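You operate a simulated robot arm through the tools that you are given. There is no shell and no other tool. Be economical: measure what you need, move in short steps, check, and stop when the job is done.

Carry out the task below with a simulated robot arm. There is one attempt and no reset: what you move stays moved.

TASK
Strain the broth through the red sieve into the green basin.
Fine: empty the orange jug, nearly all into the basin; jug and sieve go back where they stood; the silver basin stays empty, the tap off.

It is judged by the outcome, as a careful person would: the job done as asked, and still so three seconds after it is handed in. It fails if anything else is knocked over, pushed out of place, dropped, spilled or broken.

THE ROBOT
A 7-joint arm with a two-finger parallel gripper, fixed in place. Base frame: the origin is at the foot of the arm, x ahead of it, y to its left, z up; the work surface is at about z = 86. Lengths are in cm, angles in rad, forces in N, time in s.
With the tool pointing down near the work surface it reaches from about 24 to 68 cm from the base axis. Its first joint turns from -1.152 to 1.152 rad. Payload 2.4 kg.
Tool frame: the origin (TCP) lies between the finger pads and is the grasp point; the fingertips stand 3 cm ahead of it; z points along the fingers, y is the line along which they close. The gripper opens to 9.4 cm. The fingers are 2.8 cm wide and 1 cm thick; the gripper's body (5 by 9.6 cm) begins 5.5 cm behind the TCP.
Orientation is that of the tool frame in the base frame, as a unit quaternion [w, x, y, z]. With the fingers straight down and closing along the base's y, the tool's x points along the base's -x, its y along +y and its z along -z.

THE INTERFACE
- The arm moves only by the tool drive_tool. Its argument "series" is a list of rows, each a list of 7 numbers: the shift along the base's x, y, z in cm, then the turn, a rotation vector about the base's x, y, z in rad, then the closure, from 0 (fully open) to 1 (shut). In form: [[dx, dy, dz, wx, wy, wz, grip], ...]. A call has 1 to 12 rows; each row shifts and turns the commanded pose from where the row before left it. A row lasts 0.2 s, in which the tool goes at most 5 cm and 0.15 rad; a call with a longer step from one row to the next is refused whole, and so is a gripper value outside its range. A pose out of reach is approached as far as the arm can. The call stops where the force on the tool passes 70 N (or 10 N more than at its start, if that is more) or the arm is blocked; 0.2 s more then pass. The fingers move at their own pace (about 15.3 cm/s each) and stop on an object; they squeeze with about 39 N. The grip force told is the motor's: it shows also when the fingers shut on nothing. Time passes only in rows, and 0.2 s behind the last, so rows that do not move let the fingers close. It gives the time, the measured TCP pose, the force on the tool (base axes), the opening and the grip force at its end, in the units of the frame above (readings bear some noise).
- Cameras (640 x 400 px; columns grow to the right, rows downward): "scene" is fixed at [3.87, 46.95, 146.18]; the picture's right is [-0.77, -0.64, 0.00], its down [-0.27, 0.32, -0.91] and it looks along [0.58, -0.70, -0.42] (base axes); focal length 373 px, centre (320, 200). "wrist" rides on the gripper at [-3.7, 0, -5.8] in the tool frame; the picture's right is [0.00, -1.00, 0.00], its down [0.97, 0.00, -0.24] and it looks along [0.24, 0.00, 0.97] (tool axes); focal length 218 px, centre (320, 200).
- get_image(camera): a new picture of that camera. No time passes.
- probe_pixels(camera, pixels): for up to 12 pixels [column, row] of the newest picture of that camera ("zoom" is the newest enlarged one), the place [x, y, z] in the base frame of the surface seen there, good to about 0.3 cm. No time passes.
- zoom(camera, box): a new picture of the part [left, top, right, bottom] of that camera's present view, enlarged. No time passes.
- close_job(): hands the job in; it is judged then, once.

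Work in short steps. Measure before you move; look again where a grasp or a placing could have gone wrong, and mend it. You have 80 turns and 34 pictures in all, the two below and enlarged ones among them. Open the gripper and draw the arm clear of the work before you hand the job in, unless the task says otherwise; then end with one line.

The tools are called after "Call:" by a JSON object that holds its "api" and its "payload". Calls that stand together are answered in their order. drive_tool: Moves the arm, as the interface text tells. Its arguments: {"type":"object","properties":{"series":{"type":"array","items":{"type":"array","items":{"type":"number"}}}},"required":["series"]} The other tools are called the same way: get_image (camera) takes a picture; probe_pixels (camera, pixels) gives the place of the surface under pixels of a picture; zoom (camera, box) takes an enlarged picture of a part of a camera's view; close_job () hands the job in.

At the start:

```text
time_s: 0.0
tcp_pos: [41.28, 3.6, 125.01]
tool_rot: [0.0, 0.0, 1.0, 0.0]
force: [0.4, 0.0, 0.5]
gripper_width: 9.4
grip_force: 0.1
```

scene: 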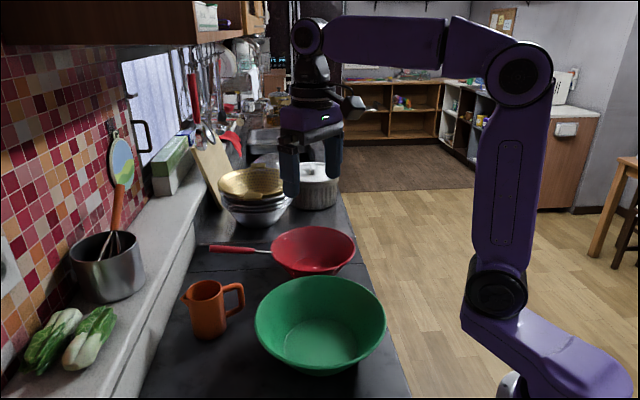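
wrist: 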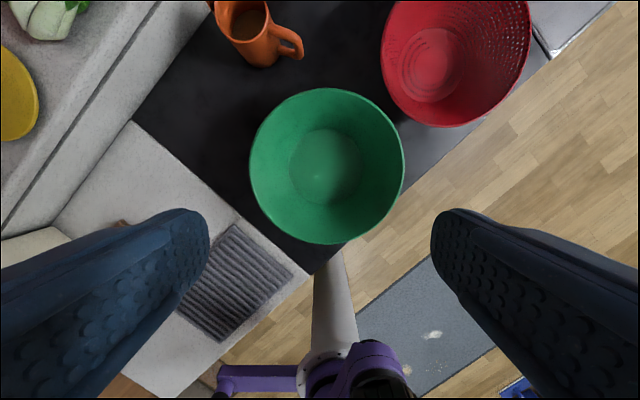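

The scene shows the jug (~210,308), sieve (~312,250) with its handle to the left (~235,248), and the green basin (~320,325). I'll enlarge that area and measure it.

Call:
{"api": "zoom", "payload": {"camera": "scene", "box": [160, 200, 400, 380]}}

Call:
{"api": "probe_pixels", "payload": {"camera": "scene", "pixels": [[205, 287], [187, 295], [222, 284], [240, 290], [242, 308], [208, 335], [212, 247], [240, 249], [268, 251], [274, 247], [353, 247], [312, 272]]}}

Call:
{"api": "probe_pixels", "payload": {"camera": "wrist", "pixels": [[250, 165], [404, 165], [327, 90], [327, 243], [327, 165], [381, 60], [530, 50], [455, 126], [435, 65], [245, 20], [300, 45], [180, 90]]}}

```text
2.22 times, centred on (280, 290) of scene
```

zoom: 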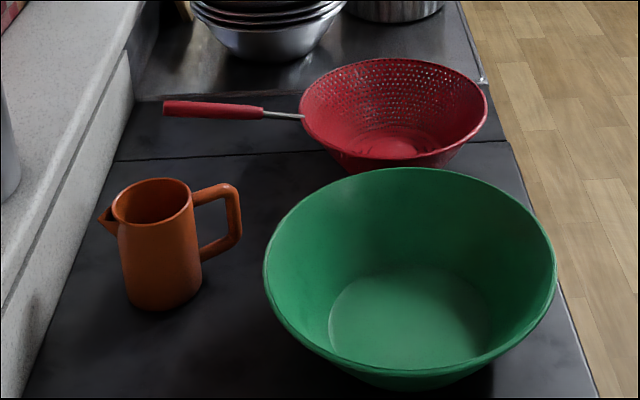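

```text
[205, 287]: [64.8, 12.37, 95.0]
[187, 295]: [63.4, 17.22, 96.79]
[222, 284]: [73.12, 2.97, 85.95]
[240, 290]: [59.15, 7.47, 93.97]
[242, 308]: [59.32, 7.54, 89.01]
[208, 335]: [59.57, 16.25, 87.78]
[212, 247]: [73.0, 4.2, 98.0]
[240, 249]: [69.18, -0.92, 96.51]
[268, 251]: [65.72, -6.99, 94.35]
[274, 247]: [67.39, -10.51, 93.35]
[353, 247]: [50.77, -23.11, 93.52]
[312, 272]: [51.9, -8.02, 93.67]
```

```text
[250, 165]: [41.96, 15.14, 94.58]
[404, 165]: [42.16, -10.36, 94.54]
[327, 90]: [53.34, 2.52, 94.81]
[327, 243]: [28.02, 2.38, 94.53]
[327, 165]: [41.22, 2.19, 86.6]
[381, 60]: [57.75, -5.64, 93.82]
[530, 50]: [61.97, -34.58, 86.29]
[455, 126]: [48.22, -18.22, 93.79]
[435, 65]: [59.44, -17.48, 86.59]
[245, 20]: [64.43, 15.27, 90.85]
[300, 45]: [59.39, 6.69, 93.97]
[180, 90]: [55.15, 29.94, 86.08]
```

The basin centre comes out near (41,2.4) and its rim at z≈94.6. The sieve centre is about (58.5,-16), with the handle pointing at about 54° azimuth. I need finer points on the sieve handle and the jug handle.

Call:
{"api": "zoom", "payload": {"camera": "scene", "box": [200, 220, 360, 280]}}

Call:
{"api": "probe_pixels", "payload": {"camera": "zoom", "pixels": [[50, 113], [100, 115], [150, 117], [200, 120], [228, 122], [260, 125], [284, 128], [280, 110], [450, 38], [615, 125], [420, 165], [480, 170]]}}

Call:
{"api": "zoom", "payload": {"camera": "wrist", "box": [190, 0, 350, 100]}}

```text
4.00 times, centred on (280, 250) of scene
```

zoom: 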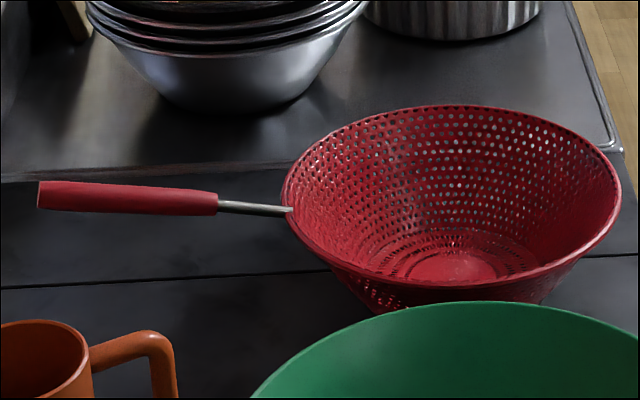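

```text
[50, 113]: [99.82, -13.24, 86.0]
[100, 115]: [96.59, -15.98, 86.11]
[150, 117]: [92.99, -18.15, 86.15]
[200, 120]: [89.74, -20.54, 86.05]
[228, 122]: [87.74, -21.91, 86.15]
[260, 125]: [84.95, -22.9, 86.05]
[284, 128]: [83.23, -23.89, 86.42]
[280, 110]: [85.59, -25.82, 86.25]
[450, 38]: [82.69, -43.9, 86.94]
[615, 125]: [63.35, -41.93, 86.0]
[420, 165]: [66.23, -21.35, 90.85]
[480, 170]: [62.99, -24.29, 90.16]
```

```text
4.00 times, centred on (270, 50) of wrist
```

zoom: 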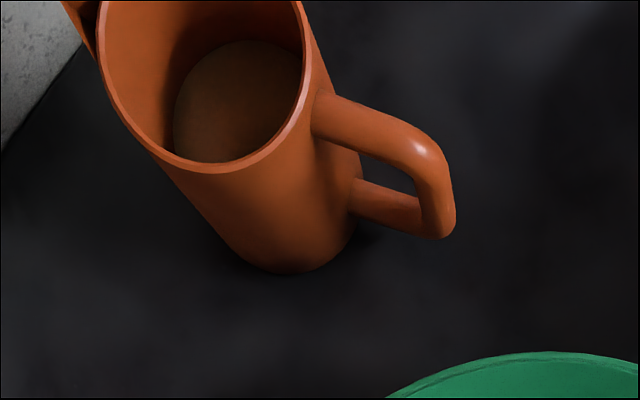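

Next I probe the sieve handle and rim in the scene picture, and the jug in the wrist zoom.

Call:
{"api": "probe_pixels", "payload": {"camera": "scene", "pixels": [[211, 249], [220, 249], [230, 249], [240, 250], [252, 251], [260, 252], [268, 252], [315, 226.8], [345, 233], [354, 250], [300, 270], [278, 258]]}}

Call:
{"api": "probe_pixels", "payload": {"camera": "zoom", "pixels": [[102, 60], [200, 168], [303, 60], [290, 130], [240, 110], [330, 115], [380, 130], [430, 160], [440, 200], [445, 230], [385, 205], [75, 25]]}}

```text
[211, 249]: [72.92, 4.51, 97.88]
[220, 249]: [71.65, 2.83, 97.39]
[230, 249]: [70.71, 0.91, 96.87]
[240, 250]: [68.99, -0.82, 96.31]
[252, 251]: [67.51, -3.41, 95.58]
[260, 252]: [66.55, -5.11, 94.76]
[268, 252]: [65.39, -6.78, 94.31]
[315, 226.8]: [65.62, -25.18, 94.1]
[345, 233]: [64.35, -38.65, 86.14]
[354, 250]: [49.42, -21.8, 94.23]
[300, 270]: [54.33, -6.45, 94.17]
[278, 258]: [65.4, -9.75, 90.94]
```

```text
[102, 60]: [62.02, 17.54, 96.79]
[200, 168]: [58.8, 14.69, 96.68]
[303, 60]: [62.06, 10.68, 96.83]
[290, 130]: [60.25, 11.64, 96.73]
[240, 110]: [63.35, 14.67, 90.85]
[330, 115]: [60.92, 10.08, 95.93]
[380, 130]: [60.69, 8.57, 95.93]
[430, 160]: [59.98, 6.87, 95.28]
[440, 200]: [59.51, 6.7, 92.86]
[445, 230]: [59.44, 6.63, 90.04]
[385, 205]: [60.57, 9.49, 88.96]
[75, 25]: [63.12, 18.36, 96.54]
```

Fitted values are: sieve centre ≈(58.8,-16.5), radius ≈10.8, handle direction (0.55,0.83) rising about 15°, and a grip point near (68.8,-2.7,95.7). I'm moving to a pregrasp 10 cm back along a tool tilted 30° outward.

Call:
{"api": "drive_tool", "payload": {"series": [[2, -1, -1, 0, 0, 0.141, 0], [2, -1, -1, 0, 0, 0.141, 0], [2, -1, -1, 0, 0, 0.141, 0], [2, -1, -1, 0, 0, 0.141, 0], [2, -1, -1, 0, 0, 0.141, 0], [2, -1, -1, 0, 0, 0.141, 0], [2, -1, -1, 0, 0, 0.141, 0], [2.7, -0.85, -3.4, 0.109, -0.0723, 0, 0], [2.7, -0.85, -3.4, 0.109, -0.0723, 0, 0], [2.7, -0.85, -3.4, 0.109, -0.0723, 0, 0], [2.6, -0.85, -3.4, 0.109, -0.0723, 0, 0], [0, 0, 0, 0, 0, 0, 0]]}}

Call:
{"api": "get_image", "payload": {"camera": "wrist"}}

Call:
{"api": "get_image", "payload": {"camera": "scene"}}

```text
time_s: 2.6
tcp_pos: [66.17, -6.83, 104.38]
tool_rot: [0.229, -0.458, 0.85, 0.122]
force: [-0.6, 0.2, 1.0]
gripper_width: 9.4
grip_force: 0.1
```

```text
28 pictures are left
```

wrist: 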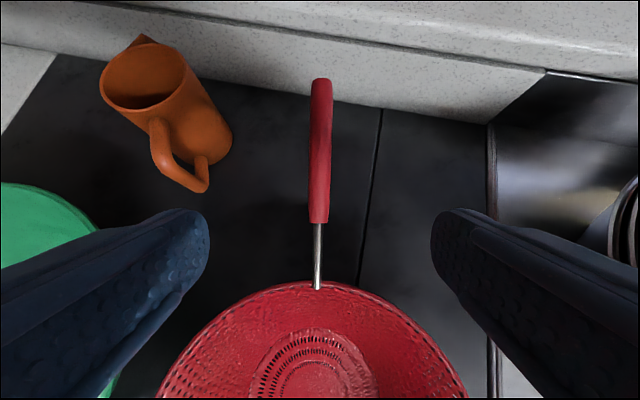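

```text
27 pictures are left
```

scene: 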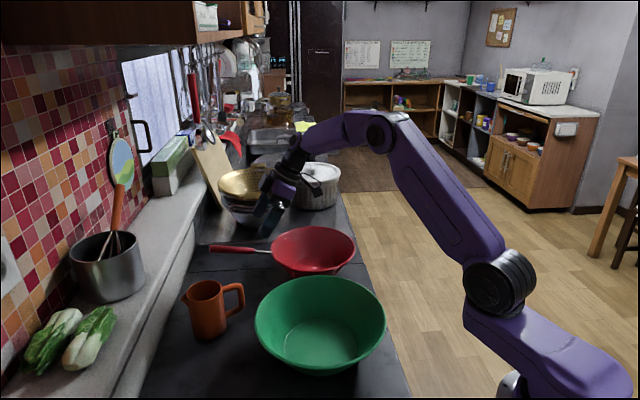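

The handle lies centred and vertical in the wrist view (column ~318). I'm checking its measured points before descending.

Call:
{"api": "probe_pixels", "payload": {"camera": "wrist", "pixels": [[321, 85], [320, 120], [319, 160], [319, 200], [318, 218], [318, 245], [317, 280], [250, 300], [440, 345], [328, 183], [311, 183]]}}

```text
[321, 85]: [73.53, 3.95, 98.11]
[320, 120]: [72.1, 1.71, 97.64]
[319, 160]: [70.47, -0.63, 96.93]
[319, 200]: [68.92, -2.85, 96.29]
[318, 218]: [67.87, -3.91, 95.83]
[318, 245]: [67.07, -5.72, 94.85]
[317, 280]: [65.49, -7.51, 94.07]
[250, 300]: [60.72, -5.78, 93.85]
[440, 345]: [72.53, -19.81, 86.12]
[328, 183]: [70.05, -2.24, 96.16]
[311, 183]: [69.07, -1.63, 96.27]
```

The handle top at the target is (68.9,-2.85,96.3), which matches. I'm advancing and closing.

Call:
{"api": "drive_tool", "payload": {"series": [[0.71, 1.05, -2.2, 0, 0, 0, 0], [0.71, 1.05, -2.2, 0, 0, 0, 0], [0.71, 1.05, -2.2, 0, 0, 0, 0], [0.7, 1.05, -2.2, 0, 0, 0, 0], [0, 0, 0, 0, 0, 0, 0]]}}

Call:
{"api": "get_image", "payload": {"camera": "wrist"}}

```text
time_s: 3.8
tcp_pos: [68.83, -2.53, 95.55]
tool_rot: [0.228, -0.458, 0.85, 0.122]
force: [-0.1, -0.2, 0.7]
gripper_width: 9.39
grip_force: 0.0
```

```text
26 pictures are left
```

wrist: 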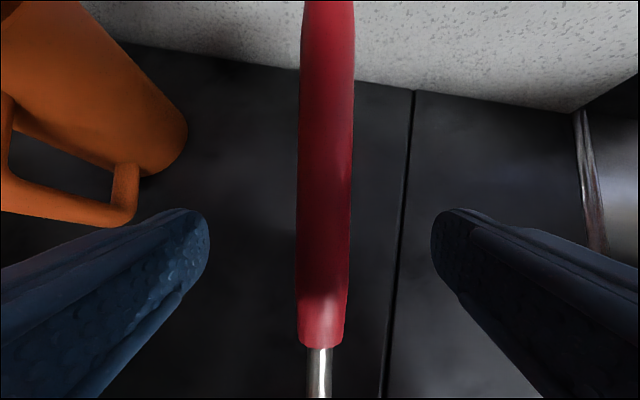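

At the TCP (row ~274) the red handle is between the fingers. I'm closing, then lifting 2 cm to see how it hangs.

Call:
{"api": "drive_tool", "payload": {"series": [[0, 0, 0, 0, 0, 0, 1], [0, 0, 0, 0, 0, 0, 1], [0, 0, 0, 0, 0, 0, 1], [0, 0, 1, 0, 0, 0, 1], [0, 0, 1, 0, 0, 0, 1], [0, 0, 0, 0, 0, 0, 1]]}}

Call:
{"api": "get_image", "payload": {"camera": "scene"}}

```text
time_s: 5.2
tcp_pos: [68.91, -2.51, 97.77]
tool_rot: [0.228, -0.457, 0.851, 0.123]
force: [-0.5, -0.1, 0.4]
gripper_width: 1.69
grip_force: 39.0
```

```text
25 pictures are left
```

scene: 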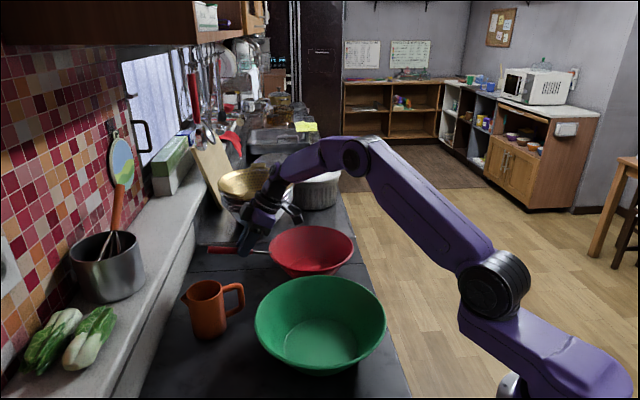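

Grip width is 1.7 cm with a 39 N hold. I'm lifting further and checking that the sieve stays level.

Call:
{"api": "drive_tool", "payload": {"series": [[0, 0, 2.5, 0, 0, 0, 1], [0, 0, 2.5, 0, 0, 0, 1], [0, 0, 2.5, 0, 0, 0, 1], [0, 0, 2.5, 0, 0, 0, 1], [0, 0, 0, 0, 0, 0, 1]]}}

Call:
{"api": "zoom", "payload": {"camera": "scene", "box": [160, 150, 400, 300]}}

Call:
{"api": "probe_pixels", "payload": {"camera": "zoom", "pixels": [[310, 170], [510, 175], [420, 245], [410, 120], [130, 225], [330, 215]]}}

```text
time_s: 6.4
tcp_pos: [68.86, -2.59, 107.51]
tool_rot: [0.228, -0.458, 0.85, 0.121]
force: [0.1, -0.4, -0.3]
gripper_width: 1.71
grip_force: 39.0
```

```text
2.67 times, centred on (280, 225) of scene
```

zoom: 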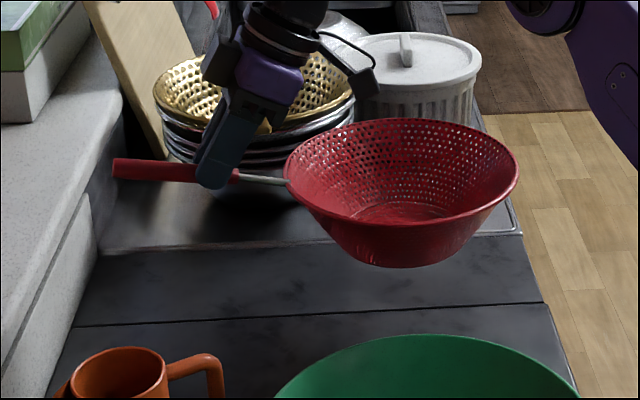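

```text
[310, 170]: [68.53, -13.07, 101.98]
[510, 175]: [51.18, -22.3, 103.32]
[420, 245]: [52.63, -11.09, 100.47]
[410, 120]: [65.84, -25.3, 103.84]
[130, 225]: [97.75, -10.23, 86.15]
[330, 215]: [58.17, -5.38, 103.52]
```

The sieve is level in grip (handle slope unchanged). I'm carrying it over the basin centre by (-18.1,+18.9).

Call:
{"api": "drive_tool", "payload": {"series": [[-1.3, 1.35, 1, 0, 0, 0, 1], [-2.8, 2.9, 0, 0, 0, 0, 1], [-2.8, 2.9, 0, 0, 0, 0, 1], [-2.8, 2.9, 0, 0, 0, 0, 1], [-2.8, 2.9, 0, 0, 0, 0, 1], [-2.8, 2.95, 0, 0, 0, 0, 1], [-1.8, 2, 0, 0, 0, 0, 1], [-1, 1, 0, 0, 0, 0, 1], [0, 0, 0, 0, 0, 0, 1], [0, 0, 0, 0, 0, 0, 1]]}}

Call:
{"api": "get_image", "payload": {"camera": "scene"}}

Call:
{"api": "get_image", "payload": {"camera": "wrist"}}

```text
time_s: 8.6
tcp_pos: [50.61, 16.31, 108.42]
tool_rot: [0.228, -0.458, 0.851, 0.122]
force: [-0.1, -0.1, -0.8]
gripper_width: 1.66
grip_force: 38.7
```

```text
23 pictures are left
```

scene: 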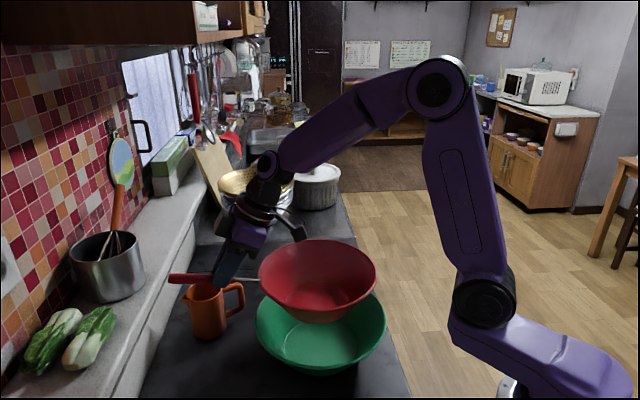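

```text
22 pictures are left
```

wrist: 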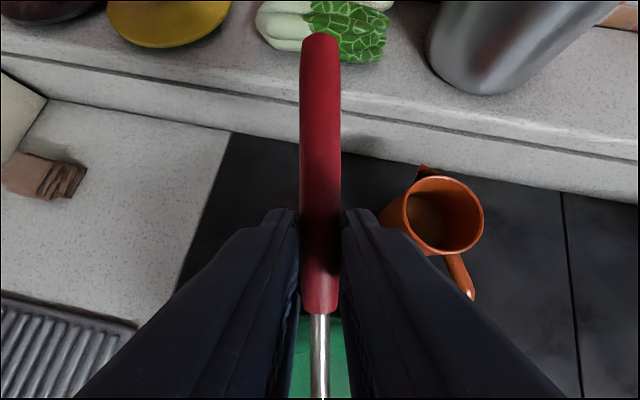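

I'm checking the hovering sieve's rim location before lowering.

Call:
{"api": "probe_pixels", "payload": {"camera": "scene", "pixels": [[318, 241], [374, 265], [362, 285], [300, 303], [272, 293], [262, 280], [290, 245], [350, 247], [258, 279]]}}

```text
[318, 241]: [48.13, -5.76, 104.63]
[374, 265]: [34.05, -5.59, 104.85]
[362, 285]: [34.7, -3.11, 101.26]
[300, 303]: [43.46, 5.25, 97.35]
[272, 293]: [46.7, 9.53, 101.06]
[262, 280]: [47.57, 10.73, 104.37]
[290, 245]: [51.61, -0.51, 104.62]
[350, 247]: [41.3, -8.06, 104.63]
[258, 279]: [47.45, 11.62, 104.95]
```

The rim is level at z≈104.7 and centred at (41.0,2.5) over the basin, so the sieve bottom is at about 97. I'm lowering 9 cm first.

Call:
{"api": "drive_tool", "payload": {"series": [[-0.1, 0, -2, 0, 0, 0, 1], [-0.1, 0, -2, 0, 0, 0, 1], [0, 0, -2, 0, 0, 0, 1], [0, 0, -2, 0, 0, 0, 1], [0, 0, -1, 0, 0, 0, 1], [0, 0, 0, 0, 0, 0, 1]]}}

Call:
{"api": "zoom", "payload": {"camera": "scene", "box": [160, 240, 400, 390]}}

Call:
{"api": "probe_pixels", "payload": {"camera": "scene", "pixels": [[318, 271], [360, 285], [280, 282], [270, 310]]}}

```text
time_s: 10.0
tcp_pos: [50.59, 16.3, 99.64]
tool_rot: [0.228, -0.458, 0.851, 0.122]
force: [0.9, 0.0, -0.9]
gripper_width: 1.68
grip_force: 38.8
```

```text
2.67 times, centred on (280, 315) of scene
```

zoom: 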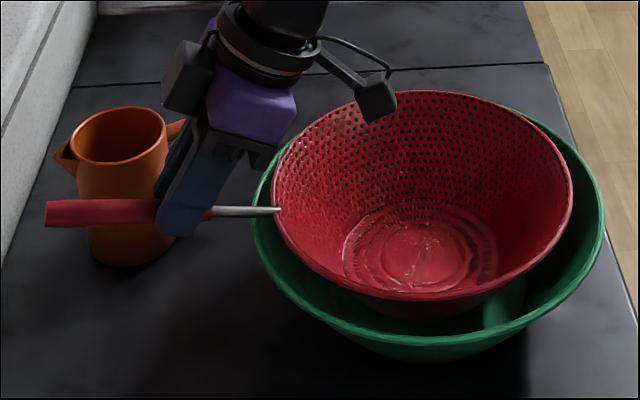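

```text
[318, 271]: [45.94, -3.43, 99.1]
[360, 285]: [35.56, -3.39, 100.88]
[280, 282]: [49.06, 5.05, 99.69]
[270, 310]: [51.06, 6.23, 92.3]
```

It's inside the rim of the basin without contact. I'm lowering slowly until it touches.

Call:
{"api": "drive_tool", "payload": {"series": [[0, 0, -0.5, 0, 0, 0, 1], [0, 0, -0.5, 0, 0, 0, 1], [0, 0, -0.4, 0, 0, 0, 1], [0, 0, 0, 0, 0, 0, 1]]}}

Call:
{"api": "drive_tool", "payload": {"series": [[0, 0, -0.5, 0, 0, 0, 1], [0, 0, -0.4, 0, 0, 0, 1], [0, 0, 0, 0, 0, 0, 1]]}}

Call:
{"api": "zoom", "payload": {"camera": "scene", "box": [160, 240, 400, 390]}}

Call:
{"api": "probe_pixels", "payload": {"camera": "zoom", "pixels": [[480, 110], [572, 190], [420, 310], [290, 250], [275, 165], [300, 125], [270, 205], [60, 210]]}}

```text
time_s: 11.0
tcp_pos: [50.55, 16.36, 98.19]
tool_rot: [0.229, -0.458, 0.85, 0.123]
force: [1.8, 1.9, 14.4]
gripper_width: 1.67
grip_force: 38.4
```

```text
time_s: 11.8
tcp_pos: [50.42, 16.41, 97.36]
tool_rot: [0.229, -0.458, 0.85, 0.122]
force: [3.7, 7.2, 16.1]
gripper_width: 1.65
grip_force: 38.6
```

```text
2.67 times, centred on (280, 315) of scene
```

zoom: 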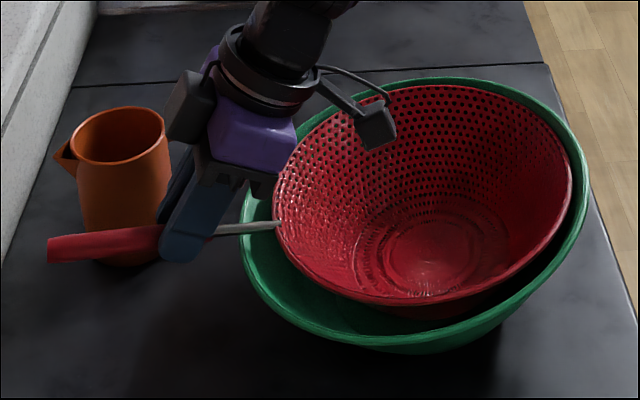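

```text
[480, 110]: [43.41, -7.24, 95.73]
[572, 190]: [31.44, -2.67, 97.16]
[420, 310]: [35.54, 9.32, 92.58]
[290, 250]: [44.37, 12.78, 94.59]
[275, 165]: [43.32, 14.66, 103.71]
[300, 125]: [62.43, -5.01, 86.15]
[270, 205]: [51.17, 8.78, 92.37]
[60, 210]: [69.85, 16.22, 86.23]
```

The basin's rim has shifted from columns 252–605 to 240–588 and looks tilted, so the sieve is pressing on its wall. I'm backing up before anything else.

Call:
{"api": "drive_tool", "payload": {"series": [[0, 0, 1, 0, 0, 0, 1], [0, 0, 1.5, 0, 0, 0, 1], [0, 0, 1.5, 0, 0, 0, 1], [0, 0, 2, 0, 0, 0, 1], [0, 0, 0, 0, 0, 0, 1]]}}

Call:
{"api": "get_image", "payload": {"camera": "scene"}}

Call:
{"api": "probe_pixels", "payload": {"camera": "scene", "pixels": [[384, 320], [381, 335], [257, 325], [265, 343], [320, 373], [350, 366], [290, 364], [255, 310], [378, 290], [262, 275], [374, 270], [318, 246]]}}

```text
time_s: 13.0
tcp_pos: [50.56, 16.28, 103.28]
tool_rot: [0.228, -0.458, 0.851, 0.123]
force: [-0.5, 0.2, -0.2]
gripper_width: 1.7
grip_force: 39.4
```

```text
19 pictures are left
```

scene: 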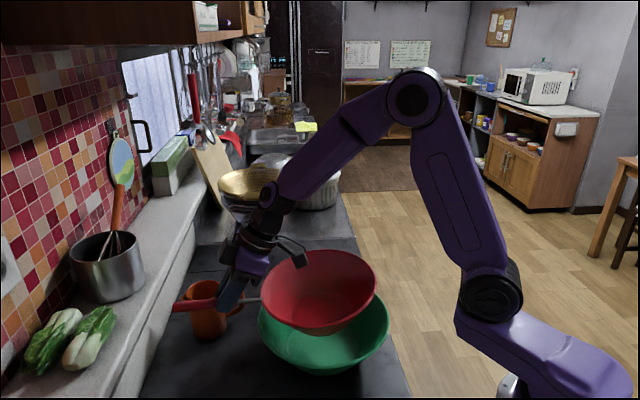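

```text
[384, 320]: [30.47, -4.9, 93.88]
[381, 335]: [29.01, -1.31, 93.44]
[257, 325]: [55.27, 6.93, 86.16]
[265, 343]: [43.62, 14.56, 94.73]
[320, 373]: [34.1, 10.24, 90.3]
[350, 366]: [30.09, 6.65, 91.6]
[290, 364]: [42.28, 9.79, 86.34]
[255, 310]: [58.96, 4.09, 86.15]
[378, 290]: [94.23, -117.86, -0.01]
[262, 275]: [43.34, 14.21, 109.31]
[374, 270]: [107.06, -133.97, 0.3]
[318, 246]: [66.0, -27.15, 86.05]
```

The basin is upright again, only about half a cm off. The sieve seems to have pivoted in the grip, so I'll measure its rim tilt and the basin rim.

Call:
{"api": "zoom", "payload": {"camera": "scene", "box": [160, 235, 400, 385]}}

Call:
{"api": "get_image", "payload": {"camera": "wrist"}}

```text
2.67 times, centred on (280, 310) of scene
```

zoom: 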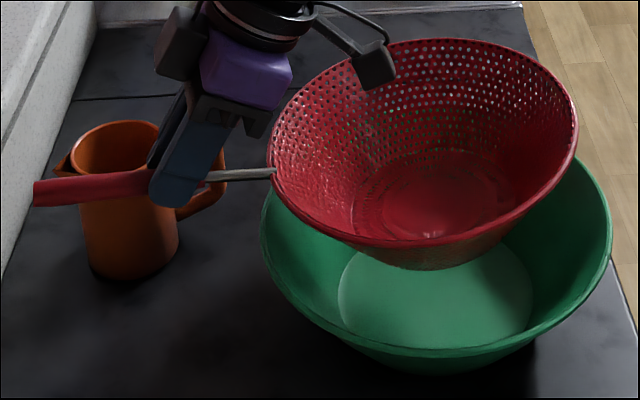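

```text
17 pictures are left
```

wrist: 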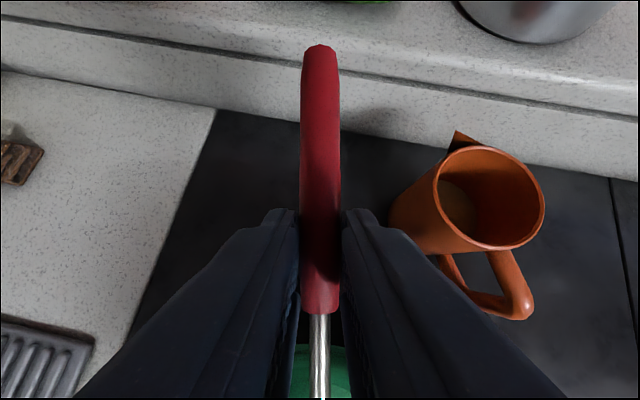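

Call:
{"api": "probe_pixels", "payload": {"camera": "zoom", "pixels": [[480, 44], [540, 72], [576, 130], [540, 195], [440, 243], [340, 225], [285, 190], [275, 172], [292, 100], [100, 190], [240, 175], [460, 265]]}}

Call:
{"api": "probe_pixels", "payload": {"camera": "zoom", "pixels": [[609, 230], [560, 320], [430, 352], [330, 325], [275, 265], [262, 220], [590, 180], [430, 290], [480, 280], [150, 150]]}}

```text
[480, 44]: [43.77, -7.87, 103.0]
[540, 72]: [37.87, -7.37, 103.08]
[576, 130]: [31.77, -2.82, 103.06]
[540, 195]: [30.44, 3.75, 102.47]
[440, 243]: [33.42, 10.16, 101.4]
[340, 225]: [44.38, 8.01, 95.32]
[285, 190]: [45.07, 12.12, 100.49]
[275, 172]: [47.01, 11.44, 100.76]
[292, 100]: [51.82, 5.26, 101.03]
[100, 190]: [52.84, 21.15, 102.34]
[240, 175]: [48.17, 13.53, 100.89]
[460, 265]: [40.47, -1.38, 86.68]
```

```text
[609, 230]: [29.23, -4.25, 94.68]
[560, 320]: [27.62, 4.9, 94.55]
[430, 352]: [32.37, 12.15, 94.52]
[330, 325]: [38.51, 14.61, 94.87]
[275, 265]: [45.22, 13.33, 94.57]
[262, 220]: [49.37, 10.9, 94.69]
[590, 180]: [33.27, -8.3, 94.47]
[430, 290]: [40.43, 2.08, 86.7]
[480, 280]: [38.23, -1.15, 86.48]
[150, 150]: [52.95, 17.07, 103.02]
```

Measured: the sieve's far rim is 2.3 cm higher than the handle side (0.11 rad), and its centre (41.1,2.4) sits over the basin at (40.1,2.2). I'm levelling it, shifting −1 in x, and lowering partway.

Call:
{"api": "drive_tool", "payload": {"series": [[-0.5, -0.1, 0, 0.046, -0.0305, 0, 1], [-0.5, -0.1, 0, 0.046, -0.0305, 0, 1], [0, 0, -1.5, 0, 0, 0, 1], [0, 0, -1.5, 0, 0, 0, 1], [0, 0, -1.2, 0, 0, 0, 1], [0, 0, 0, 0, 0, 0, 1]]}}

Call:
{"api": "zoom", "payload": {"camera": "scene", "box": [160, 235, 400, 385]}}

```text
time_s: 14.4
tcp_pos: [49.56, 15.98, 99.12]
tool_rot: [0.274, -0.451, 0.836, 0.148]
force: [0.0, -0.2, -1.3]
gripper_width: 1.66
grip_force: 38.6
```

```text
2.67 times, centred on (280, 310) of scene
```

zoom: 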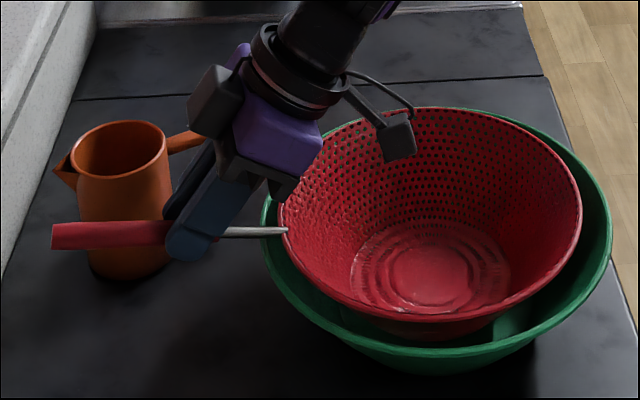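

Call:
{"api": "probe_pixels", "payload": {"camera": "zoom", "pixels": [[480, 111], [540, 137], [579, 195], [550, 260], [440, 315], [340, 293], [295, 255], [284, 232], [300, 165], [250, 232], [90, 236]]}}

```text
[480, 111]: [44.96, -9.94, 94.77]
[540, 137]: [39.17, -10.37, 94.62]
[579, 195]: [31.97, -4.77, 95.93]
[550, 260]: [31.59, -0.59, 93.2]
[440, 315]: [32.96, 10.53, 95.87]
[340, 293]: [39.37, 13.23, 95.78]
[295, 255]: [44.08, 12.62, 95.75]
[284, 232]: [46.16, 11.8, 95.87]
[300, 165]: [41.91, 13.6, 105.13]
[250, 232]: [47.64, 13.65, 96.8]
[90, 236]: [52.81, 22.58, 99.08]
```

It's level at z≈95.9 and centred. I'm lowering gently in small steps to touch.

Call:
{"api": "drive_tool", "payload": {"series": [[0, 0, -0.5, 0, 0, 0, 1], [0, 0, -0.5, 0, 0, 0, 1], [0, 0, 0, 0, 0, 0, 1]]}}

```text
time_s: 15.2
tcp_pos: [49.56, 16.07, 98.22]
tool_rot: [0.277, -0.45, 0.836, 0.147]
force: [0.5, 3.5, 14.6]
gripper_width: 1.71
grip_force: 38.9
```

There's contact (14.6 N). I'm easing up slightly and opening partway to release.

Call:
{"api": "drive_tool", "payload": {"series": [[0, 0, 0.3, 0, 0, 0, 1], [0, 0, 0, 0, 0, 0, 0.7], [0, 0, 0, 0, 0, 0, 0.5], [0, 0, 0, 0, 0, 0, 0.45], [0, 0, 0, 0, 0, 0, 0.45]]}}

Call:
{"api": "zoom", "payload": {"camera": "scene", "box": [160, 235, 400, 385]}}

Call:
{"api": "probe_pixels", "payload": {"camera": "zoom", "pixels": [[579, 205], [540, 275], [440, 325], [340, 303], [295, 265], [284, 242], [250, 240], [90, 245], [609, 230], [560, 320], [430, 352], [275, 265]]}}

```text
time_s: 16.4
tcp_pos: [49.51, 16.22, 98.38]
tool_rot: [0.274, -0.451, 0.837, 0.146]
force: [0.9, 0.1, -0.7]
gripper_width: 5.15
grip_force: 0.0
```

```text
2.67 times, centred on (280, 310) of scene
```

zoom: 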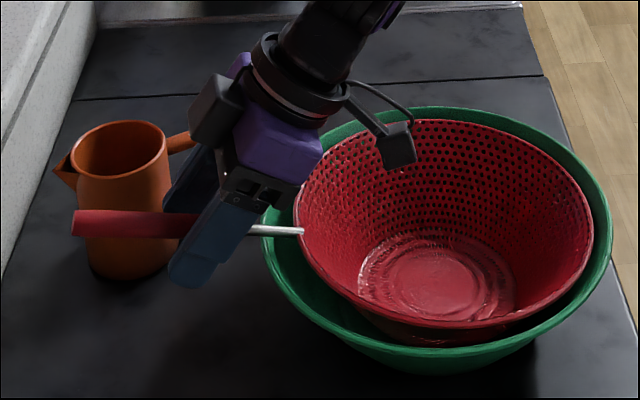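

```text
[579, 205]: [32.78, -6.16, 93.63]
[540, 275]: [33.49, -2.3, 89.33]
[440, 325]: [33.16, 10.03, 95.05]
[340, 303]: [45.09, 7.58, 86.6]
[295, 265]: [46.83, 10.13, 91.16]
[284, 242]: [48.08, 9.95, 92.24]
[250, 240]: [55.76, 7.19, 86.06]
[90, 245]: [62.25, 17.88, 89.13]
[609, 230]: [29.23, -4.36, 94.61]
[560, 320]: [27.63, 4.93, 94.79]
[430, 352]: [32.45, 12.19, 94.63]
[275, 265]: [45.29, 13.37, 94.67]
```

The sieve is resting in the basin and has settled about 1 cm toward −y; the basin rim is unchanged. I'm retreating along the tool axis, then straightening and starting to yaw back.

Call:
{"api": "drive_tool", "payload": {"series": [[-1.1, -1.65, 2.7, 0, 0, 0, 0.45], [-1.1, -1.65, 2.7, 0, 0, 0, 0.45], [-1.1, -1.65, 2.7, 0, 0, 0, 0.4], [0, -1, 3, -0.106, 0.07, 0, 0], [0, -1, 3, -0.106, 0.07, 0, 0], [0, -1, 3, -0.106, 0.07, 0, 0], [0, -1, 2, -0.106, 0.07, 0, 0], [0, -1, 1, -0.106, 0.07, 0, 0], [0, 0, 0, 0, 0, -0.145, 0], [0, 0, 0, 0, 0, -0.145, 0], [0, 0, 0, 0, 0, -0.145, 0], [0, 0, 0, 0, 0, -0.145, 0]]}}

Call:
{"api": "drive_tool", "payload": {"series": [[0, 0, 0, 0, 0, -0.148, 0], [0, 0, 0, 0, 0, -0.148, 0], [0, 0, 0, 0, 0, -0.148, 0], [0, 0, 0, 0, 0, -0.148, 0], [0, 0, 0, 0, 0, -0.148, 0], [0, 0, 0, 0, 0, -0.148, 0], [0, 0, 0, 0, 0, -0.148, 0], [0, 0, 0, 0, 0, -0.148, 0], [0, 0, 0, 0, 0, -0.148, 0], [0, 0, 0, 0, 0, -0.148, 0], [0, 0, 0, 0, 0, -0.148, 0], [0, 0, 0, 0, 0, -0.148, 0]]}}

```text
time_s: 19.0
tcp_pos: [46.19, 6.15, 118.38]
tool_rot: [0.0, -0.201, 0.98, 0.0]
force: [0.1, -0.2, -0.4]
gripper_width: 9.4
grip_force: 0.1
```

```text
time_s: 21.6
tcp_pos: [46.19, 6.19, 118.5]
tool_rot: [0.0, 0.633, 0.774, 0.001]
force: [0.3, 0.3, -0.1]
gripper_width: 9.42
grip_force: 0.0
```

Yaw reached −79° without trouble. I'm turning the rest to −106° and moving above the jug handle for a close look.

Call:
{"api": "drive_tool", "payload": {"series": [[0, 0, 0, 0, 0, -0.121, 0], [0, 0, 0, 0, 0, -0.121, 0], [0, 0, 0, 0, 0, -0.121, 0], [0, 0, 0, 0, 0, -0.12, 0], [3.5, 0.2, -2, 0, 0, 0, 0], [3.5, 0.2, -2, 0, 0, 0, 0], [3.5, 0.2, -2, 0, 0, 0, 0], [3.3, 0.2, -2.5, 0, 0, 0, 0], [0, 0, 0, 0, 0, 0, 0]]}}

Call:
{"api": "get_image", "payload": {"camera": "wrist"}}

```text
time_s: 23.6
tcp_pos: [60.08, 7.07, 109.95]
tool_rot: [0.0, 0.799, 0.602, 0.0]
force: [0.1, -0.4, -0.6]
gripper_width: 9.37
grip_force: 0.0
```

```text
14 pictures are left
```

wrist: 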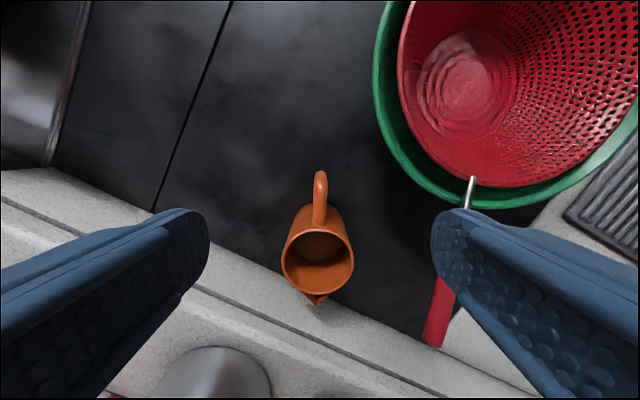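

The jug is aligned vertically in the wrist view (handle at (320,185), spout at (317,300)). I'm probing the jug handle and nearby obstacles.

Call:
{"api": "probe_pixels", "payload": {"camera": "wrist", "pixels": [[320, 175], [320, 190], [320, 205], [320, 220], [313, 185], [327, 185], [284, 262], [353, 262], [318, 302], [316, 245], [472, 185], [442, 290]]}}

```text
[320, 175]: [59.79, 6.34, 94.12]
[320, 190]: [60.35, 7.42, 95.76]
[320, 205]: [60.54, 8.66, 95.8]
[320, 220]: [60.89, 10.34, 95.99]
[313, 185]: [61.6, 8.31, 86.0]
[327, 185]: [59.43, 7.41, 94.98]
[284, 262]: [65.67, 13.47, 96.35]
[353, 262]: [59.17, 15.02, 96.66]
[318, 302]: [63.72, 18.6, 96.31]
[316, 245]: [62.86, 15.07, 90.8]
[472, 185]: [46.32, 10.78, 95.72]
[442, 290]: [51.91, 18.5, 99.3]
```

The handle bar is centred near (60.1,7.1), spanning z 89–96, and the broth surface is at 90.8. I'm descending vertically to TCP z≈92.2.

Call:
{"api": "drive_tool", "payload": {"series": [[0, 0, -3, 0, 0, 0, 0], [0, 0, -3, 0, 0, 0, 0], [0, 0, -3, 0, 0, 0, 0], [0, 0, -3, 0, 0, 0, 0], [0, 0, -2.5, 0, 0, 0, 0], [0, 0, -2, 0, 0, 0, 0], [0, 0, -1.2, 0, 0, 0, 0], [0, 0, 0, 0, 0, 0, 0]]}}

Call:
{"api": "get_image", "payload": {"camera": "wrist"}}

```text
time_s: 25.4
tcp_pos: [60.12, 7.02, 92.13]
tool_rot: [-0.001, 0.799, 0.601, 0.001]
force: [0.1, 0.5, -0.2]
gripper_width: 9.44
grip_force: 0.0
```

```text
13 pictures are left
```

wrist: 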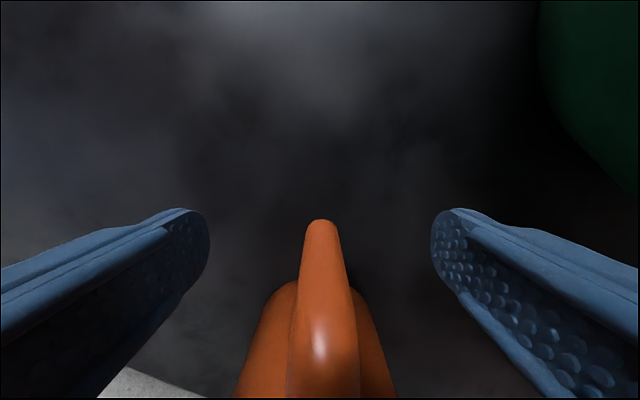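

The handle sits centred between the fingers. I'm closing and lifting 2 cm.

Call:
{"api": "drive_tool", "payload": {"series": [[0, 0, 0, 0, 0, 0, 0.8], [0, 0, 0, 0, 0, 0, 1], [0, 0, 0, 0, 0, 0, 1], [0, 0, 0, 0, 0, 0, 1], [0, 0, 0.7, 0, 0, 0, 1], [0, 0, 1.3, 0, 0, 0, 1], [0, 0, 0, 0, 0, 0, 1], [0, 0, 0, 0, 0, 0, 1]]}}

Call:
{"api": "zoom", "payload": {"camera": "scene", "box": [140, 220, 380, 370]}}

```text
time_s: 27.2
tcp_pos: [60.02, 6.86, 94.33]
tool_rot: [-0.001, 0.799, 0.601, -0.001]
force: [0.9, -0.2, -1.8]
gripper_width: 1.75
grip_force: 39.4
```

```text
2.67 times, centred on (260, 295) of scene
```

zoom: 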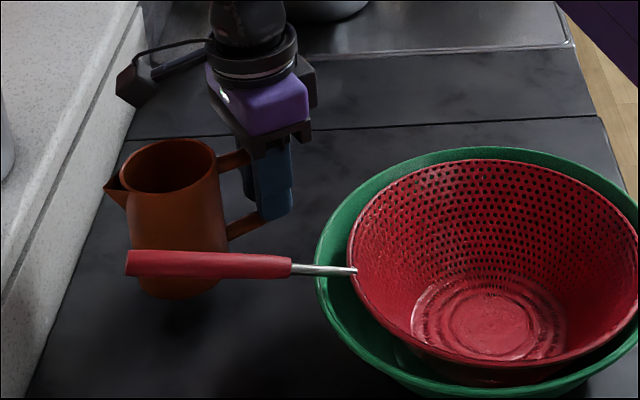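

The jug is held upright. I'm lifting it to z≈113, then yawing and moving so the spout faces the sieve from the −y/+x side.

Call:
{"api": "drive_tool", "payload": {"series": [[0, 0, 1.5, 0, 0, 0, 1], [0, 0, 3, 0, 0, 0, 1], [0, 0, 3.5, 0, 0, 0, 1], [0, 0, 3.5, 0, 0, 0, 1], [0, 0, 3.5, 0, 0, 0, 1], [0, 0, 2.5, 0, 0, 0, 1], [0, 0, 1.2, 0, 0, 0, 1], [0, 0, 0, 0, 0, 0, 1]]}}

Call:
{"api": "drive_tool", "payload": {"series": [[-0.6, -0.8, 0, 0, 0, 0.045, 1], [-1.3, -1.7, 0, 0, 0, 0.1, 1], [-1.5, -2, 0, 0, 0, 0.125, 1], [-1.6, -2, 0, 0, 0, 0.125, 1], [-1.6, -2, 0, 0, 0, 0.125, 1], [-1.6, -2, 0, 0, 0, 0.125, 1], [-1.5, -2, 0, 0, 0, 0.115, 1], [-1.3, -1.7, 0, 0, 0, 0.09, 1], [-0.6, -1, 0, 0, 0, 0.045, 1], [0, 0, 0, 0, 0, 0, 1]]}}

Call:
{"api": "get_image", "payload": {"camera": "scene"}}

```text
time_s: 29.0
tcp_pos: [60.23, 6.95, 113.11]
tool_rot: [0.0, 0.799, 0.601, 0.001]
force: [1.0, 0.2, -2.8]
gripper_width: 1.75
grip_force: 39.2
```

```text
time_s: 31.2
tcp_pos: [48.52, -8.35, 113.0]
tool_rot: [0.0, 0.461, 0.888, 0.0]
force: [0.7, -0.6, -2.6]
gripper_width: 1.74
grip_force: 39.3
```

```text
11 pictures are left
```

scene: 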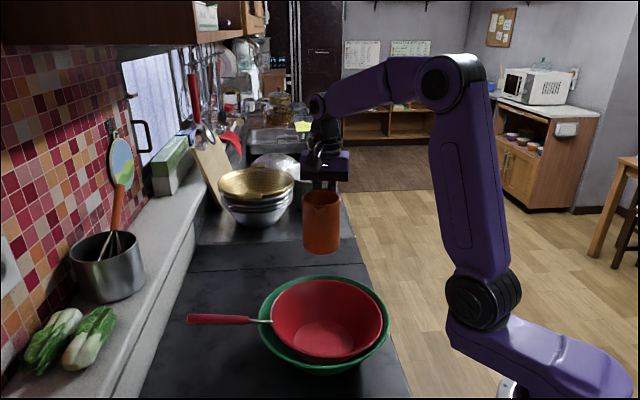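

The jug is upright, with its spout facing the camera near (318,205). I'm probing the jug and sieve to align the pour.

Call:
{"api": "probe_pixels", "payload": {"camera": "scene", "pixels": [[320, 206], [322, 193], [305, 195], [338, 195], [320, 252], [325, 335], [326, 357], [382, 315], [270, 320], [325, 281], [255, 321], [190, 318]]}}

```text
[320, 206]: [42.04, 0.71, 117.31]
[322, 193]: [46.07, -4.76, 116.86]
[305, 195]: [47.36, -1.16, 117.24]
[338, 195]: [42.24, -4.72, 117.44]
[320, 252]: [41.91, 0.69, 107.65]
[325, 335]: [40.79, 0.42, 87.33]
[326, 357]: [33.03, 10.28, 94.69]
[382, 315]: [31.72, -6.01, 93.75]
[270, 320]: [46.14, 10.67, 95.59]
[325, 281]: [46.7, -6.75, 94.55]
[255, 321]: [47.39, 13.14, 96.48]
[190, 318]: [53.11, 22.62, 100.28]
```

The spout is over (42,0.7) and the sieve centre is about (40.5,1.5), so alignment is good. I'm tilting to 0.8 rad, below the expected pour point, and checking that the arm follows.

Call:
{"api": "drive_tool", "payload": {"series": [[0, 0, 0, -0.041, -0.0287, 0, 1], [0, 0, 0, -0.0819, -0.0574, 0, 1], [0, 0, 0, -0.0819, -0.0574, 0, 1], [0, 0, 0, -0.0819, -0.0574, 0, 1], [0, 0, 0, -0.0819, -0.0574, 0, 1], [0, 0, 0, -0.0819, -0.0574, 0, 1], [-0.1, 0.15, 0, -0.0819, -0.0574, 0, 1], [-0.1, 0.15, 0, -0.0819, -0.0574, 0, 1], [0, 0, 0, -0.041, -0.0287, 0, 1], [0, 0, 0, 0, 0, 0, 1]]}}

Call:
{"api": "zoom", "payload": {"camera": "scene", "box": [190, 160, 430, 390]}}

```text
time_s: 33.4
tcp_pos: [48.17, -7.92, 112.98]
tool_rot: [0.344, 0.424, 0.818, -0.18]
force: [0.3, -0.7, -2.0]
gripper_width: 1.75
grip_force: 39.0
```

```text
1.74 times, centred on (310, 275) of scene
```

zoom: 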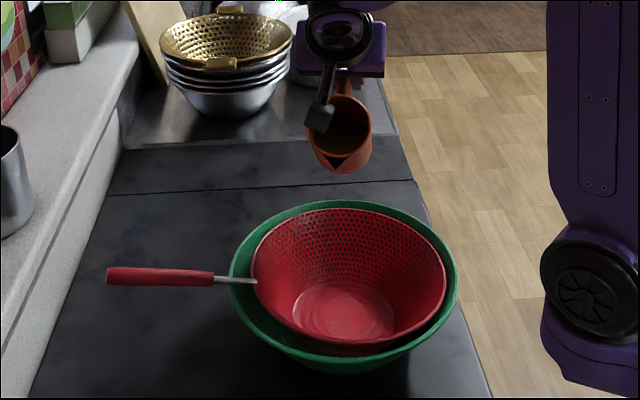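

Tilting tracks well, and the spout tip is at about (338,170) in the zoom. I'm probing its location.

Call:
{"api": "probe_pixels", "payload": {"camera": "zoom", "pixels": [[338, 168], [338, 172], [345, 150], [340, 120], [345, 312]]}}

```text
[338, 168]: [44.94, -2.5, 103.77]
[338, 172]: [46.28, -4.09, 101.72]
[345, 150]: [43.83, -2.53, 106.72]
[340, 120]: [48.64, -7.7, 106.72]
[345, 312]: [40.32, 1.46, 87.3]
```

The spout is lower and further back than predicted, so the jug may have pivoted in the grip. I'm looking closer.

Call:
{"api": "zoom", "payload": {"camera": "scene", "box": [270, 170, 390, 270]}}

Call:
{"api": "probe_pixels", "payload": {"camera": "zoom", "pixels": [[325, 212], [325, 170], [300, 150], [395, 150], [330, 100], [350, 200], [345, 60], [290, 110]]}}

```text
4.00 times, centred on (330, 220) of scene
```

zoom: 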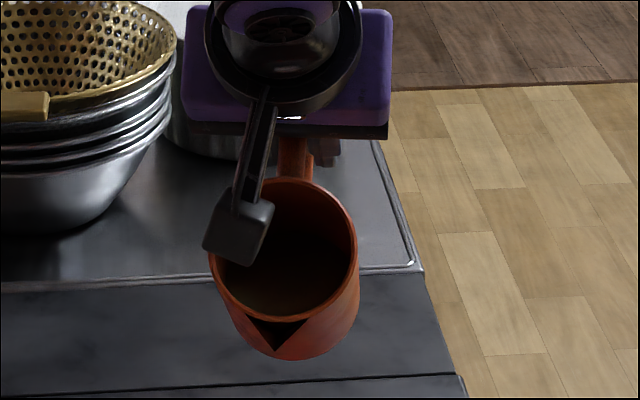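

```text
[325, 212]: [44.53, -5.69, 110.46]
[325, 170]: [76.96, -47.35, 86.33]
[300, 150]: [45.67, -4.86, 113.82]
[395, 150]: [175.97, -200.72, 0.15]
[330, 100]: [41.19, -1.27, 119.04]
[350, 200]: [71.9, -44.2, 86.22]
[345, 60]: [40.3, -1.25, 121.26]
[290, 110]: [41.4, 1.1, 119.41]
```

Call:
{"api": "probe_pixels", "payload": {"camera": "zoom", "pixels": [[270, 345], [262, 328], [300, 318], [220, 275], [352, 240], [310, 184], [290, 356], [340, 330], [290, 290], [300, 150], [235, 230]]}}

```text
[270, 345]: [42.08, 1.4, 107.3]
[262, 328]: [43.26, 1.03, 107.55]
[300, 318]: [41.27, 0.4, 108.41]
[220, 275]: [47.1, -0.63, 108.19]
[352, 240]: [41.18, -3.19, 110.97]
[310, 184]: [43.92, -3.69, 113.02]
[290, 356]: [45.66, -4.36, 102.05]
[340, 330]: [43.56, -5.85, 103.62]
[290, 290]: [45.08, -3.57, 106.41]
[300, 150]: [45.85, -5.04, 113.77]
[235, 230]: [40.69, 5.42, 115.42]
```

On-lip probes put the spout at (42.1,1.4,107.3), as predicted, with no slip; the broth is just at the lip. I'm pouring slowly while holding the spout over the sieve centre.

Call:
{"api": "drive_tool", "payload": {"series": [[-0.17, 0.25, 0, -0.041, -0.0287, 0, 1], [-0.18, 0.25, 0, -0.041, -0.0287, 0, 1], [-0.2, 0.29, 0, -0.041, -0.0287, 0, 1], [-0.21, 0.29, 0, -0.041, -0.0287, 0, 1], [-0.23, 0.33, 0, -0.041, -0.0287, 0, 1], [-0.24, 0.34, 0, -0.041, -0.0287, 0, 1], [-0.26, 0.37, 0, -0.041, -0.0287, 0, 1], [-0.26, 0.38, 0, -0.041, -0.0287, 0, 1], [0, 0, 0, 0, 0, 0, 1]]}}

Call:
{"api": "zoom", "payload": {"camera": "scene", "box": [210, 160, 450, 390]}}

```text
time_s: 35.4
tcp_pos: [46.61, -5.39, 113.02]
tool_rot: [0.5, 0.38, 0.733, -0.262]
force: [1.1, 0.1, -2.6]
gripper_width: 1.76
grip_force: 39.5
```

```text
1.74 times, centred on (330, 275) of scene
```

zoom: 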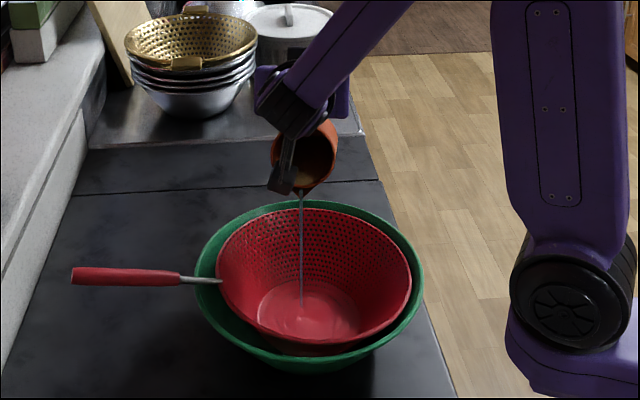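

The stream falls onto the sieve floor near its centre at (300,305). I'm continuing to tilt to 1.8 rad.

Call:
{"api": "drive_tool", "payload": {"series": [[-0.28, 0.41, 0, -0.041, -0.0287, 0, 1], [-0.29, 0.41, 0, -0.041, -0.0287, 0, 1], [-0.31, 0.44, 0, -0.041, -0.0287, 0, 1], [-0.31, 0.44, 0, -0.041, -0.0287, 0, 1], [-0.32, 0.46, 0, -0.041, -0.0287, 0, 1], [-0.33, 0.47, 0, -0.041, -0.0287, 0, 1], [-0.34, 0.49, 0, -0.041, -0.0287, 0, 1], [-0.34, 0.49, 0, -0.041, -0.0287, 0, 1], [-0.35, 0.5, 0, -0.041, -0.0287, 0, 1], [-0.36, 0.51, 0, -0.041, -0.0287, 0, 1], [-0.36, 0.51, 0, -0.041, -0.0287, 0, 1], [-0.36, 0.52, 0, -0.041, -0.0287, 0, 1]]}}

Call:
{"api": "drive_tool", "payload": {"series": [[-0.36, 0.52, 0, -0.041, -0.0287, 0, 1], [-0.36, 0.52, 0, -0.041, -0.0287, 0, 1], [-0.36, 0.52, 0, -0.041, -0.0287, 0, 1], [-0.36, 0.52, 0, -0.041, -0.0287, 0, 1], [0, 0, 0, 0, 0, 0, 1], [0, 0, 0, 0, 0, 0, 1], [0, 0, 0, 0, 0, 0, 1], [0, 0, 0, 0, 0, 0, 1]]}}

Call:
{"api": "zoom", "payload": {"camera": "scene", "box": [210, 160, 450, 390]}}

```text
time_s: 38.0
tcp_pos: [43.45, -0.28, 113.15]
tool_rot: [0.683, 0.293, 0.565, -0.358]
force: [-0.7, 0.4, -1.2]
gripper_width: 1.68
grip_force: 39.6
out of reach, approached as far as the arm can: row 11, 12
```

```text
time_s: 39.8
tcp_pos: [42.17, 1.96, 113.01]
tool_rot: [0.743, 0.248, 0.484, -0.389]
force: [-0.6, -0.3, -0.9]
gripper_width: 1.69
grip_force: 38.8
```

```text
1.74 times, centred on (330, 275) of scene
```

zoom: 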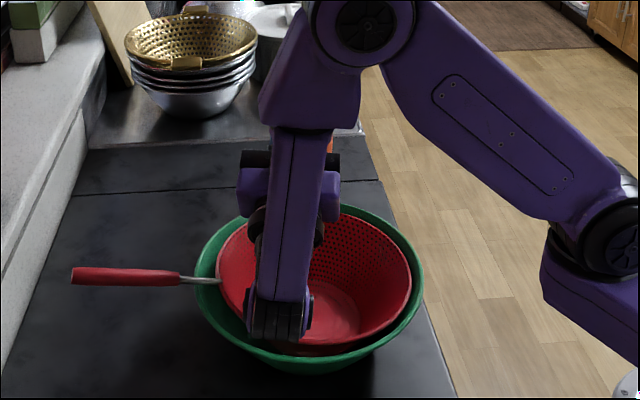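

Tilt is now about 114°, and the load fell from −2.6 to −0.9 N. I'm looking from the wrist to see whether any broth is left.

Call:
{"api": "get_image", "payload": {"camera": "wrist"}}

```text
6 pictures are left
```

wrist: 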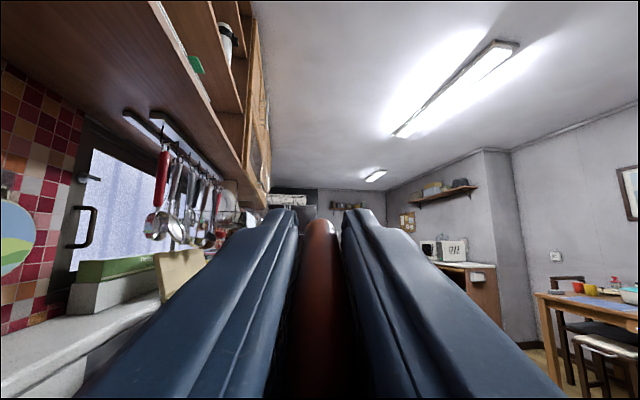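

There's no view inside, but the walls slope down 24°. I'll tilt a touch more, wait for drips, then return upright along the same path.

Call:
{"api": "drive_tool", "payload": {"series": [[-0.36, 0.52, 0, -0.041, -0.0287, 0, 1], [-0.36, 0.52, 0, -0.041, -0.0287, 0, 1], [0, 0, 0, 0, 0, 0, 1], [0, 0, 0, 0, 0, 0, 1], [0, 0, 0, 0, 0, 0, 1], [0, 0, 0, 0, 0, 0, 1], [0, 0, 0, 0, 0, 0, 1], [0, 0, 0, 0, 0, 0, 1], [0, 0, 0, 0, 0, 0, 1], [0, 0, 0, 0, 0, 0, 1]]}}

```text
time_s: 42.0
tcp_pos: [42.1, 1.68, 113.02]
tool_rot: [0.742, 0.249, 0.485, -0.39]
force: [-0.7, 0.9, -0.9]
gripper_width: 1.71
grip_force: 39.0
out of reach, approached as far as the arm can: row 1, 2
```

It's at the reach limit, and drained. I'm righting the jug along the reverse path.

Call:
{"api": "drive_tool", "payload": {"series": [[0.36, -0.52, 0, 0.041, 0.0287, 0, 1], [0.7, -1.02, 0, 0.0819, 0.0574, 0, 1], [0.7, -1.02, 0, 0.0819, 0.0574, 0, 1], [0.66, -0.95, 0, 0.0819, 0.0574, 0, 1], [0.64, -0.9, 0, 0.0819, 0.0574, 0, 1], [0.6, -0.85, 0, 0.0819, 0.0574, 0, 1], [0.55, -0.8, 0, 0.0819, 0.0574, 0, 1], [0.5, -0.7, 0, 0.0819, 0.0574, 0, 1], [0.45, -0.65, 0, 0.0819, 0.0574, 0, 1], [0.4, -0.6, 0, 0.0819, 0.0574, 0, 1], [0.4, -0.55, 0, 0.0819, 0.0574, 0, 1]]}}

Call:
{"api": "drive_tool", "payload": {"series": [[0.3, -0.45, 0, 0.0819, 0.0574, 0, 1], [0.2, -0.3, 0, 0.0819, 0.0574, 0, 1], [0.1, -0.15, 0, 0.0819, 0.0574, 0, 1], [0, 0, 0, 0.0819, 0.0574, 0, 1], [0, 0, 0, 0.0819, 0.0574, 0, 1], [0, 0, 0, 0.0819, 0.0574, 0, 1], [0, 0, 0, 0.0819, 0.0574, 0, 1], [0, 0, 0, 0.0819, 0.0574, 0, 1], [0, 0, 0, 0, 0, 0, 1]]}}

```text
time_s: 44.4
tcp_pos: [48.17, -6.74, 112.99]
tool_rot: [0.401, 0.409, 0.792, -0.211]
force: [0.1, 0.4, -1.5]
gripper_width: 1.69
grip_force: 39.2
```

```text
time_s: 46.4
tcp_pos: [48.7, -7.61, 113.13]
tool_rot: [0.061, 0.457, 0.887, -0.031]
force: [0.0, 0.8, -0.8]
gripper_width: 1.69
grip_force: 40.0
```

Righting the last 0.137 rad, then yawing back and moving above the jug's original spot (60.12,7.02).

Call:
{"api": "drive_tool", "payload": {"series": [[0, 0, 0, 0.112, 0.0786, 0, 1], [0.6, 0.8, 0, 0, 0, -0.05, 1], [1.4, 1.8, 0, 0, 0, -0.11, 1], [1.6, 2.0, 0, 0, 0, -0.125, 1], [1.6, 2.0, 0, 0, 0, -0.125, 1], [1.6, 2.1, 0, 0, 0, -0.125, 1], [1.6, 2.1, 0, 0, 0, -0.125, 1], [1.5, 2.0, 0, 0, 0, -0.12, 1], [1.1, 1.3, 0, 0, 0, -0.08, 1], [0.42, 0.53, 0, 0, 0, -0.039, 1], [0, 0, 0, 0, 0, 0, 1]]}}

Call:
{"api": "get_image", "payload": {"camera": "scene"}}

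```text
time_s: 48.8
tcp_pos: [59.88, 6.96, 112.99]
tool_rot: [0.001, 0.799, 0.601, -0.001]
force: [-0.6, -0.2, -1.6]
gripper_width: 1.7
grip_force: 39.2
```

```text
5 pictures are left
```

scene: 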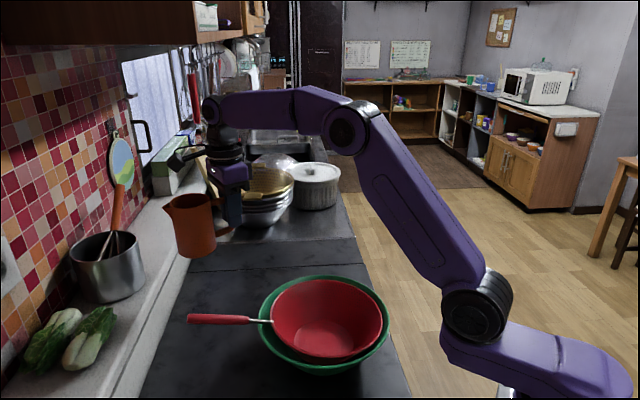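

I'm checking that the jug hangs upright before setting it down.

Call:
{"api": "probe_pixels", "payload": {"camera": "scene", "pixels": [[164, 205], [180, 210], [195, 209], [208, 203], [182, 254], [195, 256], [212, 250], [190, 230], [225, 235], [325, 335], [300, 340], [345, 340]]}}

```text
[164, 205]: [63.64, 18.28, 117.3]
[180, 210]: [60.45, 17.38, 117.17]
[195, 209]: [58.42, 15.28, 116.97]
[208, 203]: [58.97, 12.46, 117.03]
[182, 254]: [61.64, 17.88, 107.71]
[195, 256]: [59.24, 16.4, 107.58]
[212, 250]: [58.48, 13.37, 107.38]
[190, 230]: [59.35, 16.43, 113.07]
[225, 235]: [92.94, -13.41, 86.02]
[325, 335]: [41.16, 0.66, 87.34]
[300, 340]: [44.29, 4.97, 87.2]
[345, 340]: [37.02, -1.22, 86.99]
```

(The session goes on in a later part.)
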